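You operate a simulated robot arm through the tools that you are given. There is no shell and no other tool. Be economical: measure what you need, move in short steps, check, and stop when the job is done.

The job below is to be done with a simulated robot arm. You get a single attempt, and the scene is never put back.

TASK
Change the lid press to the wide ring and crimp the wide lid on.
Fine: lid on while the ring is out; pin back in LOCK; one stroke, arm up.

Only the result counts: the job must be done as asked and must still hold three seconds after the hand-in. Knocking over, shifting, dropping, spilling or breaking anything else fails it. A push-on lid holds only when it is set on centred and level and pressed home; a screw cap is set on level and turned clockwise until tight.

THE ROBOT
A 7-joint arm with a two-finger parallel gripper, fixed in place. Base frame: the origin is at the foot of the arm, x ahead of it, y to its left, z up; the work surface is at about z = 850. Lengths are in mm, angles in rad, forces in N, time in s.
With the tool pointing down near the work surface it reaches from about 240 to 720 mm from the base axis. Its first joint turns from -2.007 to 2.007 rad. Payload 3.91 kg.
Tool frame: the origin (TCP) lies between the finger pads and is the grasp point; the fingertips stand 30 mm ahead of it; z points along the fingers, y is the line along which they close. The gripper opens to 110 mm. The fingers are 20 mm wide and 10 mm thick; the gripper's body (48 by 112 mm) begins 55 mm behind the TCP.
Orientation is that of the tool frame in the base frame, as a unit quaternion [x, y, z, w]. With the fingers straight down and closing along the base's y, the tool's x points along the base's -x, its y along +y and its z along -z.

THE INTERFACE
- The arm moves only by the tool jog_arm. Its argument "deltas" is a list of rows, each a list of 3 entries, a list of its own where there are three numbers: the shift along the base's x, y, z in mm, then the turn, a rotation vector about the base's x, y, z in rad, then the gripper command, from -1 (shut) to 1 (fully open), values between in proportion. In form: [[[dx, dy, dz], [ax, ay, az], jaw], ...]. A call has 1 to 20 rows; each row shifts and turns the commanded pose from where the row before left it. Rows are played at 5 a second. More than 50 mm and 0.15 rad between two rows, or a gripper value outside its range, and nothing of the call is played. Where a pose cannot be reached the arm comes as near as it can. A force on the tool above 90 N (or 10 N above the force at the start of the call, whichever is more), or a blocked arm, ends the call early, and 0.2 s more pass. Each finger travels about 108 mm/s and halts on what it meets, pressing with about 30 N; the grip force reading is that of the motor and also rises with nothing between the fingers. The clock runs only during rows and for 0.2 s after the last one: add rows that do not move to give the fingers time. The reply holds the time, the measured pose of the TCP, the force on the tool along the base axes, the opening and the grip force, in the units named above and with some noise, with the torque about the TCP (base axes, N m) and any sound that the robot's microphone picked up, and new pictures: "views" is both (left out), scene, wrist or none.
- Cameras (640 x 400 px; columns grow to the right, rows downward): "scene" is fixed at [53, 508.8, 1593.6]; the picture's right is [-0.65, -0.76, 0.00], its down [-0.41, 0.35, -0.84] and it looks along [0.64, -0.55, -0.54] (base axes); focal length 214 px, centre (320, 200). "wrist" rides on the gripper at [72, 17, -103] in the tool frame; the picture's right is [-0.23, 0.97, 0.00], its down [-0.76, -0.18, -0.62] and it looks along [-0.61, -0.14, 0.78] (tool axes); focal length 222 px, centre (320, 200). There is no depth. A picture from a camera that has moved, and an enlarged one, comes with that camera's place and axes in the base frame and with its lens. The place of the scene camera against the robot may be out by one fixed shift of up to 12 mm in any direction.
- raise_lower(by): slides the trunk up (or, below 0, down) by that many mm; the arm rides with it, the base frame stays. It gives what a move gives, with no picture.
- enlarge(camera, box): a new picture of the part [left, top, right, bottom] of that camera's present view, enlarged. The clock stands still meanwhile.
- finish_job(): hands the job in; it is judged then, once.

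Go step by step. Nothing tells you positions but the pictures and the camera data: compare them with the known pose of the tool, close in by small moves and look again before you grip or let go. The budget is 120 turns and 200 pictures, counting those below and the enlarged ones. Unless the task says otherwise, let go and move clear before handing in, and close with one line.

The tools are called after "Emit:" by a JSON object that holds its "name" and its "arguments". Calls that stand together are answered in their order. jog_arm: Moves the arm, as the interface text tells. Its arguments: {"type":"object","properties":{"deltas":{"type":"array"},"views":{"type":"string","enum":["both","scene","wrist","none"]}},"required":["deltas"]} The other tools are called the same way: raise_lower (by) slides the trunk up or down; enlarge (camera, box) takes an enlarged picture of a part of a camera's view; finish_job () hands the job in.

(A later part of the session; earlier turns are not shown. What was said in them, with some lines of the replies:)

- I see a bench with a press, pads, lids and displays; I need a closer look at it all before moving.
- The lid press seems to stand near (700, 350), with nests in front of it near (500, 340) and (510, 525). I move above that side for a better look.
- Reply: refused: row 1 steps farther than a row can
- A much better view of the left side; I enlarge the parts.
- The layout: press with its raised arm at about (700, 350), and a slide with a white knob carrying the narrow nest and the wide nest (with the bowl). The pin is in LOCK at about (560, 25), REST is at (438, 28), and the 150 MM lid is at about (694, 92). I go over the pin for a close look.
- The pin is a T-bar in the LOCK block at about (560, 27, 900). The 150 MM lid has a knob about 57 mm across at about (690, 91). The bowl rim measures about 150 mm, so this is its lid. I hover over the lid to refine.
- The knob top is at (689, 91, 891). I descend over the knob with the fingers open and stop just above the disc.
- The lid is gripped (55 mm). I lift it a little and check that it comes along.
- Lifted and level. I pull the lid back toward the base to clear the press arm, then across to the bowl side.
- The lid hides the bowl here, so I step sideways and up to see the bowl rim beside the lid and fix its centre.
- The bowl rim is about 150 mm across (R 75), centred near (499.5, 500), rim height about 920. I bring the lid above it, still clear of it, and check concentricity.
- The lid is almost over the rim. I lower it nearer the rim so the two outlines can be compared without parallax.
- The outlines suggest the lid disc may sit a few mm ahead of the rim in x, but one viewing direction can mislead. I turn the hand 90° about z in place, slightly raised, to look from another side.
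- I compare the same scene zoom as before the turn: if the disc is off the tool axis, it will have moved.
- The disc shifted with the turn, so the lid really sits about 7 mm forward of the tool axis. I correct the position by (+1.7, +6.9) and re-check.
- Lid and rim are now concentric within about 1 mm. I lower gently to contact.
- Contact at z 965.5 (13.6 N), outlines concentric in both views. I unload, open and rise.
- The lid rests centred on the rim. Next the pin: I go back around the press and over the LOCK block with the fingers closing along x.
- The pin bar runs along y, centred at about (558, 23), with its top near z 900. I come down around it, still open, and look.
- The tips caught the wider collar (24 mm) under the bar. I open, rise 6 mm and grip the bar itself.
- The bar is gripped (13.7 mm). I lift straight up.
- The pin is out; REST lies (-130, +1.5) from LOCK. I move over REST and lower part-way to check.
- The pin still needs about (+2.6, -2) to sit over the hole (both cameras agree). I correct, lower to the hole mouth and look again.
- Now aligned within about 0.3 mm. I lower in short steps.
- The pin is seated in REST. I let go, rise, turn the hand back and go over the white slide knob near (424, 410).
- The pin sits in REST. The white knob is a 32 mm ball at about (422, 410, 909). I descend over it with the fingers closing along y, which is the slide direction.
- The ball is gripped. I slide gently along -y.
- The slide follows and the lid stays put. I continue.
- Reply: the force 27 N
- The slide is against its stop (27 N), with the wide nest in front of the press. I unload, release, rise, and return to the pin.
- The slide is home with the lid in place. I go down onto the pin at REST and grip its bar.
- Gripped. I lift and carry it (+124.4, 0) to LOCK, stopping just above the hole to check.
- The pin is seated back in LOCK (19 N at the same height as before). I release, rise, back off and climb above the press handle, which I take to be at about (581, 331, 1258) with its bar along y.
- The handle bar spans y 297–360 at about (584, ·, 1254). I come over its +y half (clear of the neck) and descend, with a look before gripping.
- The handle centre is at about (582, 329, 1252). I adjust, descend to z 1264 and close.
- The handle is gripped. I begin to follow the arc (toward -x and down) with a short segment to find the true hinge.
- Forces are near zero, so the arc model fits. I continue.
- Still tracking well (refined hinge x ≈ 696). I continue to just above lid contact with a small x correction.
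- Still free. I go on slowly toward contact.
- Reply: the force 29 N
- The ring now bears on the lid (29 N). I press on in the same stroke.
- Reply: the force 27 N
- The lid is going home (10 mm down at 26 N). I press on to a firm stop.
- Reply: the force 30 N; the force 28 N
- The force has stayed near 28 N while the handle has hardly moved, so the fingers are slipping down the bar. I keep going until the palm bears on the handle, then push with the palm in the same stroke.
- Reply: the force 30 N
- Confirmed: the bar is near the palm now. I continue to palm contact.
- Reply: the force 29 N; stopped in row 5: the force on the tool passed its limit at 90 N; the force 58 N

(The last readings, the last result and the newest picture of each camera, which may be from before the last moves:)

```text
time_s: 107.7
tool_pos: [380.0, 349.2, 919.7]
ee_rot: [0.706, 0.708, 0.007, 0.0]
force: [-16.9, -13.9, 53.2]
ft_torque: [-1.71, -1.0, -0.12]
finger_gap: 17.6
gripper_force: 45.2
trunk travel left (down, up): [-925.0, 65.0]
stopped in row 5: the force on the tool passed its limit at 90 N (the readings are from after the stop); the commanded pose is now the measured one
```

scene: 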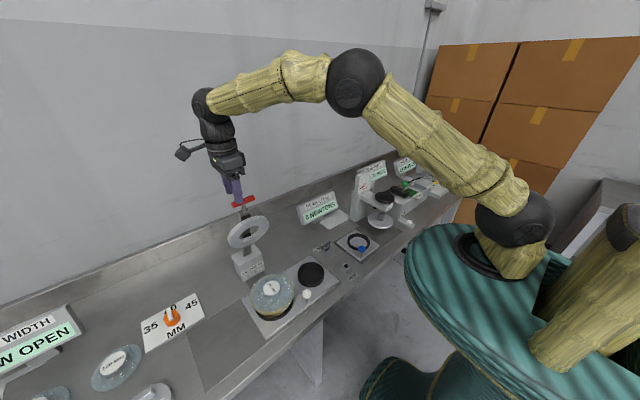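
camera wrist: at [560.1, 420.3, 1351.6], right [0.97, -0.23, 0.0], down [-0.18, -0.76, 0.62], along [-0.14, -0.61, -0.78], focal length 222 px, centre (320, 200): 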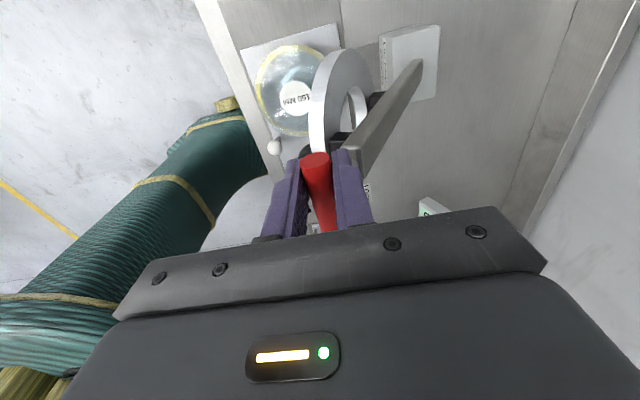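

Emit:
{"name": "enlarge", "arguments": {"camera": "scene", "box": [240, 250, 310, 330]}}

Emit:
{"name": "enlarge", "arguments": {"camera": "wrist", "box": [260, 40, 560, 260]}}

Emit:
{"name": "enlarge", "arguments": {"camera": "scene", "box": [290, 170, 360, 240]}}

```text
5.00 times, centred on (275, 290) of scene
camera zoom: at [53.0, 508.8, 1593.6], right [-0.65, -0.76, 0.0], down [-0.41, 0.35, -0.84], along [0.64, -0.55, -0.54], focal length 1072 px, centre (545, -250)
```

zoom: 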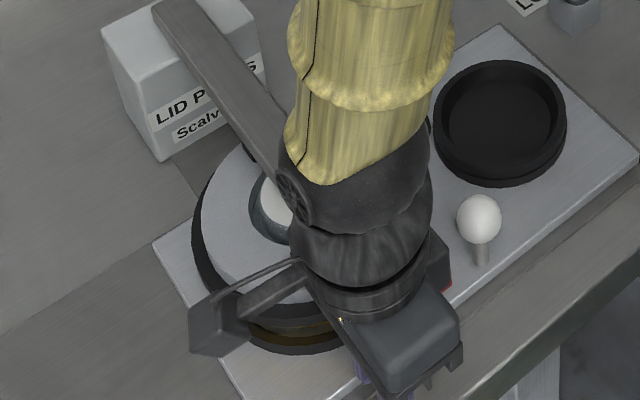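

```text
1.82 times, centred on (410, 150) of wrist
camera zoom: at [395.0, 419.2, 1023.3], right [0.97, -0.23, 0.01], down [-0.18, -0.77, 0.61], along [-0.13, -0.6, -0.79], focal length 404 px, centre (156, 291)
```

zoom: 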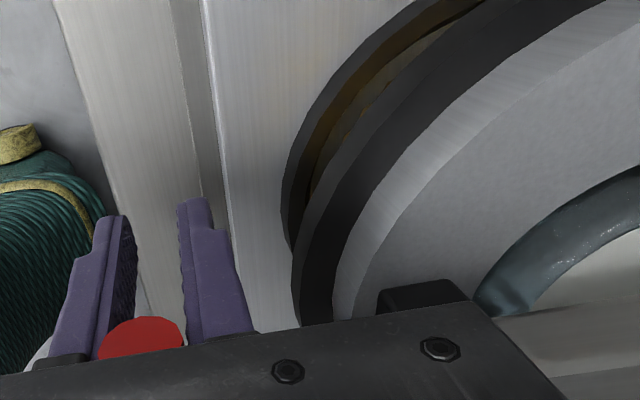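

```text
5.71 times, centred on (325, 205) of scene
camera zoom: at [53.0, 508.8, 1593.6], right [-0.65, -0.76, 0.0], down [-0.41, 0.35, -0.84], along [0.64, -0.55, -0.54], focal length 1226 px, centre (291, 171)
```

zoom: 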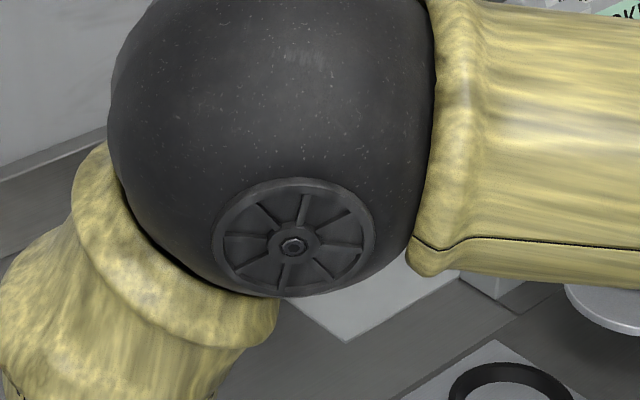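

The palm bears on the handle and 90 N was passed. I press once more and hold, watching for travel.

Emit:
{"name": "jog_arm", "arguments": {"deltas": [[[0, 0, -1], [0, 0, 0], -1], [[0, 0, -1], [0, 0, 0], -1], [[0, 0, 0], [0, 0, 0], -1]], "views": "none"}}

```text
time_s: 108.5
tool_pos: [379.7, 348.9, 918.9]
ee_rot: [0.707, 0.707, 0.009, 0.0]
force: [-20.0, -15.6, 76.7]
ft_torque: [-2.66, -0.82, 0.22]
finger_gap: 17.7
gripper_force: 44.9
trunk travel left (down, up): [-925.0, 65.0]
```

Emit:
{"name": "enlarge", "arguments": {"camera": "scene", "box": [240, 285, 290, 330]}}

Emit:
{"name": "enlarge", "arguments": {"camera": "wrist", "box": [390, 30, 560, 230]}}

```text
8.89 times, centred on (265, 308) of scene
camera zoom: at [53.0, 508.8, 1593.6], right [-0.65, -0.76, 0.0], down [-0.41, 0.35, -0.84], along [0.64, -0.55, -0.54], focal length 1906 px, centre (809, -756)
```

zoom: 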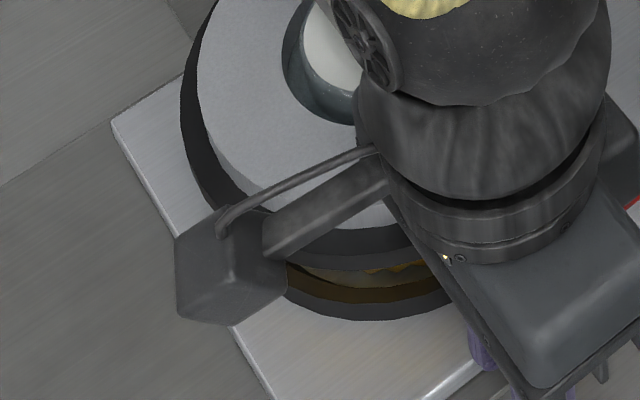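

```text
2.00 times, centred on (475, 130) of wrist
camera zoom: at [394.8, 419.2, 1023.4], right [0.97, -0.23, 0.01], down [-0.19, -0.77, 0.61], along [-0.13, -0.6, -0.79], focal length 444 px, centre (10, 340)
```

zoom: 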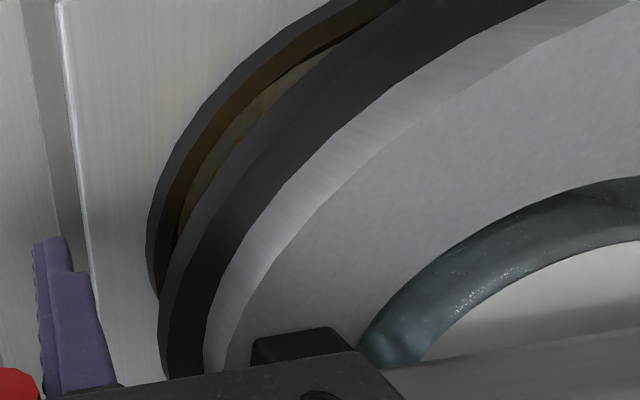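

The arm is at a firm stop and a dark crimp band shows around the rim. I unload, open, rise to the original grip height on the bar and re-grip, to bring the arm back up.

Emit:
{"name": "jog_arm", "arguments": {"deltas": [[[0, 0, 3], [0, 0, 0], -1], [[0, 0, 2], [0, 0, 0], -1], [[0, 0, 0], [0, 0, 0], -0.4], [[0, 0, 0], [0, 0, 0], -0.2], [[0, 0, 0], [0, 0, 0], -0.2], [[0, 0, 15], [0, 0, 0], -0.2], [[0, 0, 20], [0, 0, 0], -0.2], [[0, 0, 17], [0, 0, 0], -0.2], [[0, 0, 0], [0, 0, 0], -0.2]], "views": "wrist"}}

Emit:
{"name": "enlarge", "arguments": {"camera": "scene", "box": [240, 250, 310, 330]}}

```text
time_s: 110.5
tool_pos: [385.0, 352.9, 968.0]
ee_rot: [0.707, 0.707, 0.005, 0.0]
force: [0.3, 1.1, 1.0]
ft_torque: [0.01, -0.02, 0.0]
finger_gap: 43.8
gripper_force: 0.2
trunk travel left (down, up): [-925.0, 65.0]
camera wrist: at [398.9, 423.5, 1073.2], right [0.97, -0.23, 0.01], down [-0.18, -0.77, 0.62], along [-0.14, -0.6, -0.79], focal length 222 px, centre (320, 200)
```

wrist: 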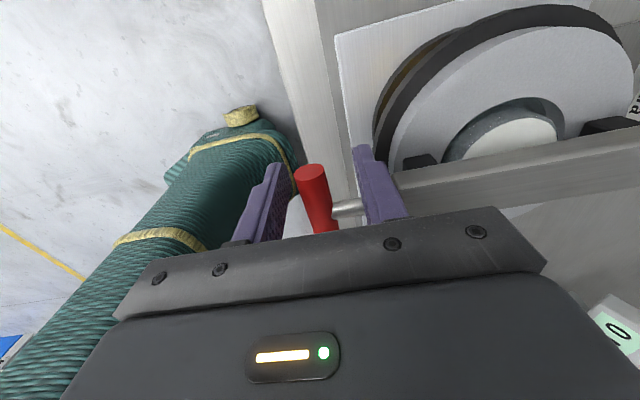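

```text
5.00 times, centred on (275, 290) of scene
camera zoom: at [53.0, 508.8, 1593.6], right [-0.65, -0.76, 0.0], down [-0.41, 0.35, -0.84], along [0.64, -0.55, -0.54], focal length 1072 px, centre (545, -250)
```

zoom: 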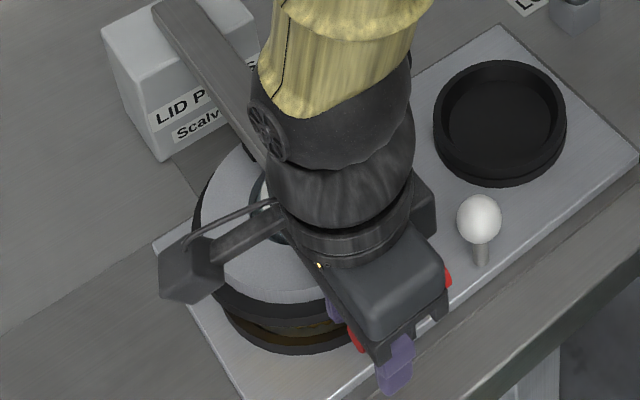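

The press arm stays down. I re-centre on the bar and grip it.

Emit:
{"name": "jog_arm", "arguments": {"deltas": [[[-5, -5, 4], [0, 0, 0], -0.2], [[0, 0, 0], [0, 0, 0], -0.2], [[0, 0, 0], [0, 0, 0], -1], [[0, 0, 0], [0, 0, 0], -1], [[0, 0, 0], [0, 0, 0], -1]], "views": "wrist"}}

```text
time_s: 111.7
tool_pos: [380.4, 345.6, 972.1]
ee_rot: [0.706, 0.708, 0.004, -0.001]
force: [4.5, 2.6, 0.4]
ft_torque: [-0.02, -0.02, 0.0]
finger_gap: 17.6
gripper_force: 45.2
trunk travel left (down, up): [-925.0, 65.0]
camera wrist: at [394.8, 418.1, 1077.0], right [0.97, -0.23, 0.01], down [-0.18, -0.77, 0.62], along [-0.14, -0.6, -0.79], focal length 222 px, centre (320, 200)
```

wrist: 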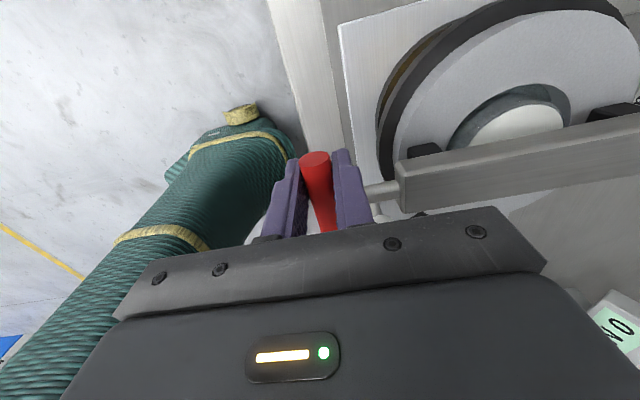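

Gripped again. I raise the arm back along the arc.

Emit:
{"name": "jog_arm", "arguments": {"deltas": [[[0.1, 0, 6.4], [0, 0, 0], -1], [[0.25, 0, 6.4], [0, 0, 0], -1], [[0.4, 0, 6.3], [0, 0, 0], -1], [[0.5, 0, 6.3], [0, 0, 0], -1], [[0.6, 0, 6.3], [0, 0, 0], -1], [[0.75, 0, 6.3], [0, 0, 0], -1], [[0.9, 0, 6.3], [0, 0, 0], -1], [[1.0, 0, 6.3], [0, 0, 0], -1], [[1.1, 0, 6.3], [0, 0, 0], -1], [[1.25, 0, 6.2], [0, 0, 0], -1], [[1.4, 0, 6.2], [0, 0, 0], -1], [[1.5, 0, 6.2], [0, 0, 0], -1], [[1.6, 0, 6.1], [0, 0, 0], -1], [[1.75, 0, 6.1], [0, 0, 0], -1], [[1.9, 0, 6.1], [0, 0, 0], -1], [[2.0, 0, 6.0], [0, 0, 0], -1], [[2.1, 0, 6.0], [0, 0, 0], -1], [[0, 0, 0], [0, 0, 0], -1]], "views": "none"}}

Emit:
{"name": "enlarge", "arguments": {"camera": "scene", "box": [220, 200, 330, 330]}}

```text
time_s: 115.5
tool_pos: [396.3, 345.6, 1078.6]
ee_rot: [0.706, 0.708, 0.005, 0.0]
force: [-7.6, 2.0, -0.8]
ft_torque: [-0.29, 0.23, -0.07]
finger_gap: 17.6
gripper_force: 44.8
trunk travel left (down, up): [-925.0, 65.0]
```

```text
3.08 times, centred on (275, 265) of scene
camera zoom: at [53.0, 508.8, 1593.6], right [-0.65, -0.76, 0.0], down [-0.41, 0.35, -0.84], along [0.64, -0.55, -0.54], focal length 660 px, centre (458, 0)
```

zoom: 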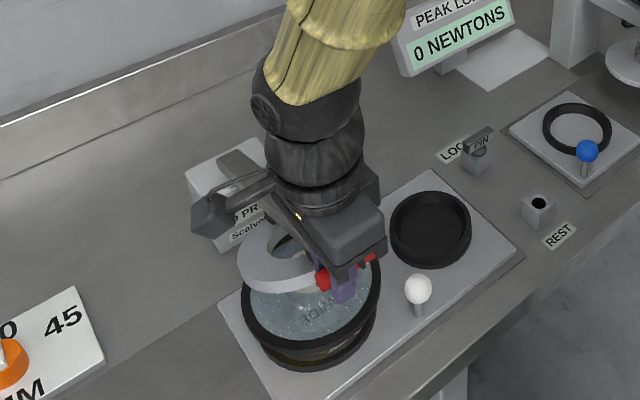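

The rim now shows a black crimped seam all round the lid. I keep raising the arm.

Emit:
{"name": "jog_arm", "arguments": {"deltas": [[[1.5, 0, 6.2], [0, 0, 0], -1], [[2.4, 0, 6.2], [0, 0, 0], -1], [[2.6, 0, 6.1], [0, 0, 0], -1], [[2.7, 0, 6.1], [0, 0, 0], -1], [[2.85, 0, 6.0], [0, 0, 0], -1], [[3.0, 0, 5.9], [0, 0, 0], -1], [[3.1, 0, 5.9], [0, 0, 0], -1], [[3.2, 0, 5.8], [0, 0, 0], -1], [[3.35, 0, 5.7], [0, 0, 0], -1], [[3.5, 0, 5.7], [0, 0, 0], -1], [[3.6, 0, 5.6], [0, 0, 0], -1], [[3.7, 0, 5.5], [0, 0, 0], -1], [[3.8, 0, 5.4], [0, 0, 0], -1], [[3.9, 0, 5.35], [0, 0, 0], -1], [[4.0, 0, 5.3], [0, 0, 0], -1], [[4.15, 0, 5.2], [0, 0, 0], -1], [[4.3, 0, 5.1], [0, 0, 0], -1], [[4.4, 0, 5.0], [0, 0, 0], -1], [[4.5, 0, 4.9], [0, 0, 0], -1], [[0, 0, 0], [0, 0, 0], -1]], "views": "none"}}

```text
time_s: 119.7
tool_pos: [460.8, 345.7, 1188.3]
ee_rot: [0.707, 0.707, 0.006, 0.001]
force: [-12.9, 3.5, 6.9]
ft_torque: [-0.18, 0.35, -0.05]
finger_gap: 17.4
gripper_force: 44.7
trunk travel left (down, up): [-925.0, 65.0]
```

Emit:
{"name": "jog_arm", "arguments": {"deltas": [[[3.2, 0, 6.0], [0, 0, 0], -1], [[4.7, 0, 4.8], [0, 0, 0], -1], [[4.8, 0, 4.7], [0, 0, 0], -1], [[4.9, 0, 4.6], [0, 0, 0], -1], [[5.0, 0, 4.5], [0, 0, 0], -1], [[5.0, 0, 4.4], [0, 0, 0], -1], [[5.1, 0, 4.3], [0, 0, 0], -1], [[5.2, 0, 4.2], [0, 0, 0], -1], [[5.3, 0, 4.1], [0, 0, 0], -1], [[5.3, 0, 4.0], [0, 0, 0], -1], [[5.4, 0, 3.9], [0, 0, 0], -1], [[5.5, 0, 3.8], [0, 0, 0], -1], [[0, 0, 0], [0, 0, 0], -1]], "views": "none"}}

```text
time_s: 122.5
tool_pos: [523.5, 346.2, 1240.0]
ee_rot: [0.706, 0.708, 0.004, 0.0]
force: [-2.1, 2.0, -1.2]
ft_torque: [0.2, 0.2, -0.02]
finger_gap: 17.3
gripper_force: 45.1
trunk travel left (down, up): [-925.0, 65.0]
```

Emit:
{"name": "jog_arm", "arguments": {"deltas": [[[5.5, 0, 3.2], [0, 0, 0], -1], [[5.6, 0, 3.0], [0, 0, 0], -1], [[5.7, 0, 2.9], [0, 0, 0], -1], [[5.75, 0, 2.8], [0, 0, 0], -1], [[5.85, 0, 2.6], [0, 0, 0], -1], [[5.9, 0, 2.5], [0, 0, 0], -1], [[5.95, 0, 2.4], [0, 0, 0], -1], [[6.0, 0, 2.3], [0, 0, 0], -1], [[5, 0, 1.9], [0, 0, 0], -1], [[0, 0, 0], [0, 0, 0], -1]], "views": "none"}}

Emit:
{"name": "enlarge", "arguments": {"camera": "scene", "box": [200, 150, 340, 340]}}

```text
time_s: 124.7
tool_pos: [571.1, 345.8, 1264.1]
ee_rot: [0.707, 0.707, 0.007, 0.001]
force: [-8.2, 4.7, 16.8]
ft_torque: [0.0, 0.17, -0.05]
finger_gap: 17.4
gripper_force: 44.9
trunk travel left (down, up): [-925.0, 65.0]
```

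```text
2.11 times, centred on (270, 245) of scene
camera zoom: at [53.0, 508.8, 1593.6], right [-0.65, -0.76, 0.0], down [-0.41, 0.35, -0.84], along [0.64, -0.55, -0.54], focal length 452 px, centre (425, 105)
```

zoom: 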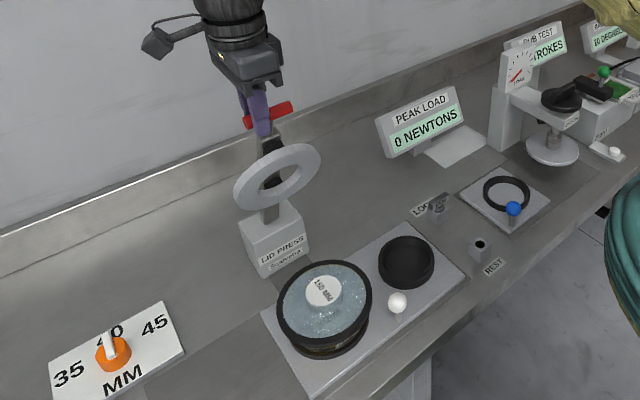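

The seam is closed with the lid level. I take the arm the last few mm to its raised stop.

Emit:
{"name": "jog_arm", "arguments": {"deltas": [[[3, 0, 2.5], [0, 0, 0], -1], [[3, 0, 2], [0, 0, 0], -1], [[3, 0, 1.2], [0, 0, 0], -1], [[3, 0, 1], [0, 0, 0], -1], [[0, 0, 0], [0, 0, 0], -1]], "views": "none"}}

```text
time_s: 125.9
tool_pos: [583.5, 346.7, 1268.9]
ee_rot: [0.706, 0.708, 0.004, -0.001]
force: [-12.7, -0.5, -0.9]
ft_torque: [0.36, 0.2, 0.01]
finger_gap: 17.4
gripper_force: 45.0
trunk travel left (down, up): [-925.0, 65.0]
```

Emit:
{"name": "jog_arm", "arguments": {"deltas": [[[1.5, 0, 0.5], [0, 0, 0], -1], [[0, 0, 0], [0, 0, 0], -1], [[0, 0, 0], [0, 0, 0], -0.6], [[0, 0, 0], [0, 0, 0], -0.3], [[0, 0, 0], [0, 0, 0], 0], [[0, 0, 0], [0, 0, 0], 0], [[0, 0, 25], [0, 0, 0], 0], [[0, 0, 40], [0, 0, 0], 0], [[0, 0, 40], [0, 0, 0], 0], [[-45, 0, 0], [0, 0, 0], 0], [[-45, 0, 0], [0, 0, 0], 0], [[-45, 0, 0], [0, 0, 0], 0], [[0, 0, 0], [0, 0, 0], 0]], "views": "both"}}

Emit:
{"name": "enlarge", "arguments": {"camera": "scene", "box": [200, 150, 360, 340]}}

Emit:
{"name": "enlarge", "arguments": {"camera": "wrist", "box": [260, 0, 520, 180]}}

Emit:
{"name": "enlarge", "arguments": {"camera": "scene", "box": [245, 265, 310, 325]}}

```text
time_s: 128.7
tool_pos: [454.2, 342.6, 1372.7]
ee_rot: [0.707, 0.707, 0.004, -0.001]
force: [0.8, -1.1, 0.3]
ft_torque: [0.0, 0.03, 0.02]
finger_gap: 55.0
gripper_force: 0.1
trunk travel left (down, up): [-925.0, 65.0]
camera wrist: at [469.8, 416.4, 1478.0], right [0.97, -0.23, 0.0], down [-0.18, -0.77, 0.62], along [-0.14, -0.6, -0.79], focal length 222 px, centre (320, 200)
```

scene: 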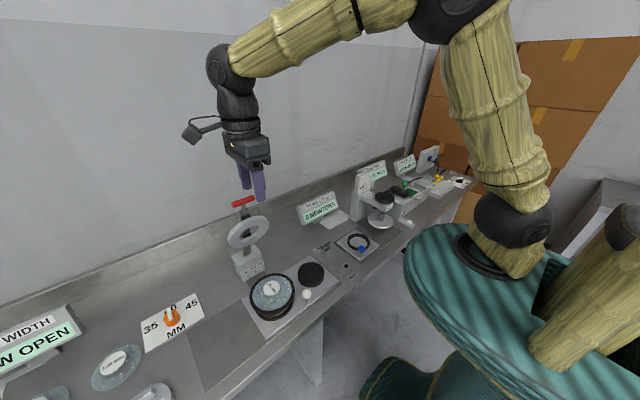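
wrist: 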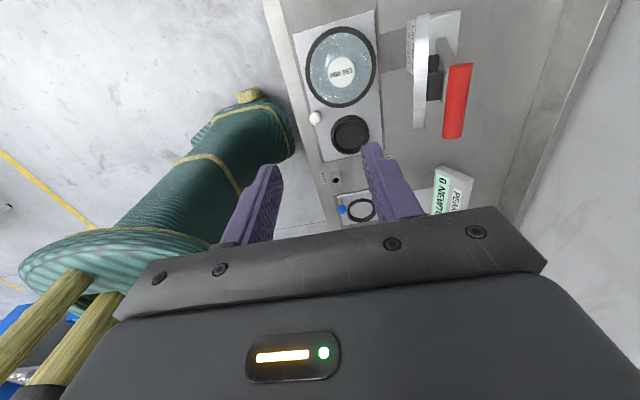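

```text
2.11 times, centred on (280, 245) of scene
camera zoom: at [53.0, 508.8, 1593.6], right [-0.65, -0.76, 0.0], down [-0.41, 0.35, -0.84], along [0.64, -0.55, -0.54], focal length 452 px, centre (404, 105)
```

zoom: 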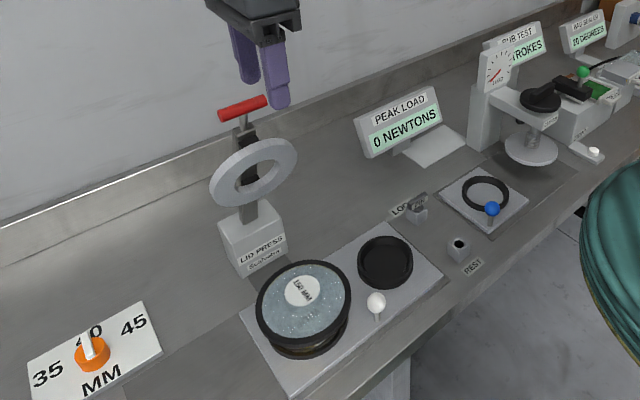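

```text
2.22 times, centred on (390, 90) of wrist
camera zoom: at [469.8, 416.4, 1478.0], right [0.97, -0.23, 0.0], down [-0.18, -0.77, 0.62], along [-0.14, -0.6, -0.79], focal length 494 px, centre (164, 444)
```

zoom: 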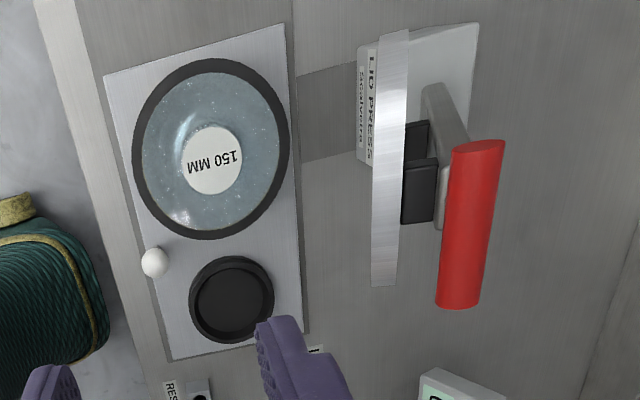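

```text
6.67 times, centred on (278, 295) of scene
camera zoom: at [53.0, 508.8, 1593.6], right [-0.65, -0.76, 0.0], down [-0.41, 0.35, -0.84], along [0.64, -0.55, -0.54], focal length 1430 px, centre (603, -433)
```

zoom: 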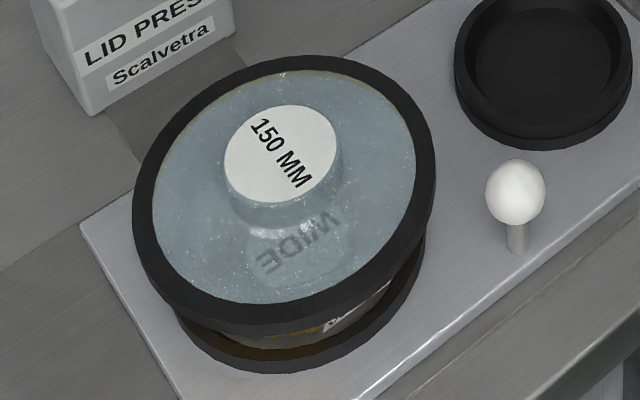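

The lid is crimped centred and level, the pin is in LOCK, the press arm is up and the gripper is clear. I hand in.

Emit:
{"name": "finish_job", "arguments": {}}

```text
The job is handed in.
```

The press is on the wide ring and the 150 MM lid is crimped on, with the pin back in LOCK and the press arm up. During the one downstroke my fingers slipped down the handle, so I finished it pushing with the palm.
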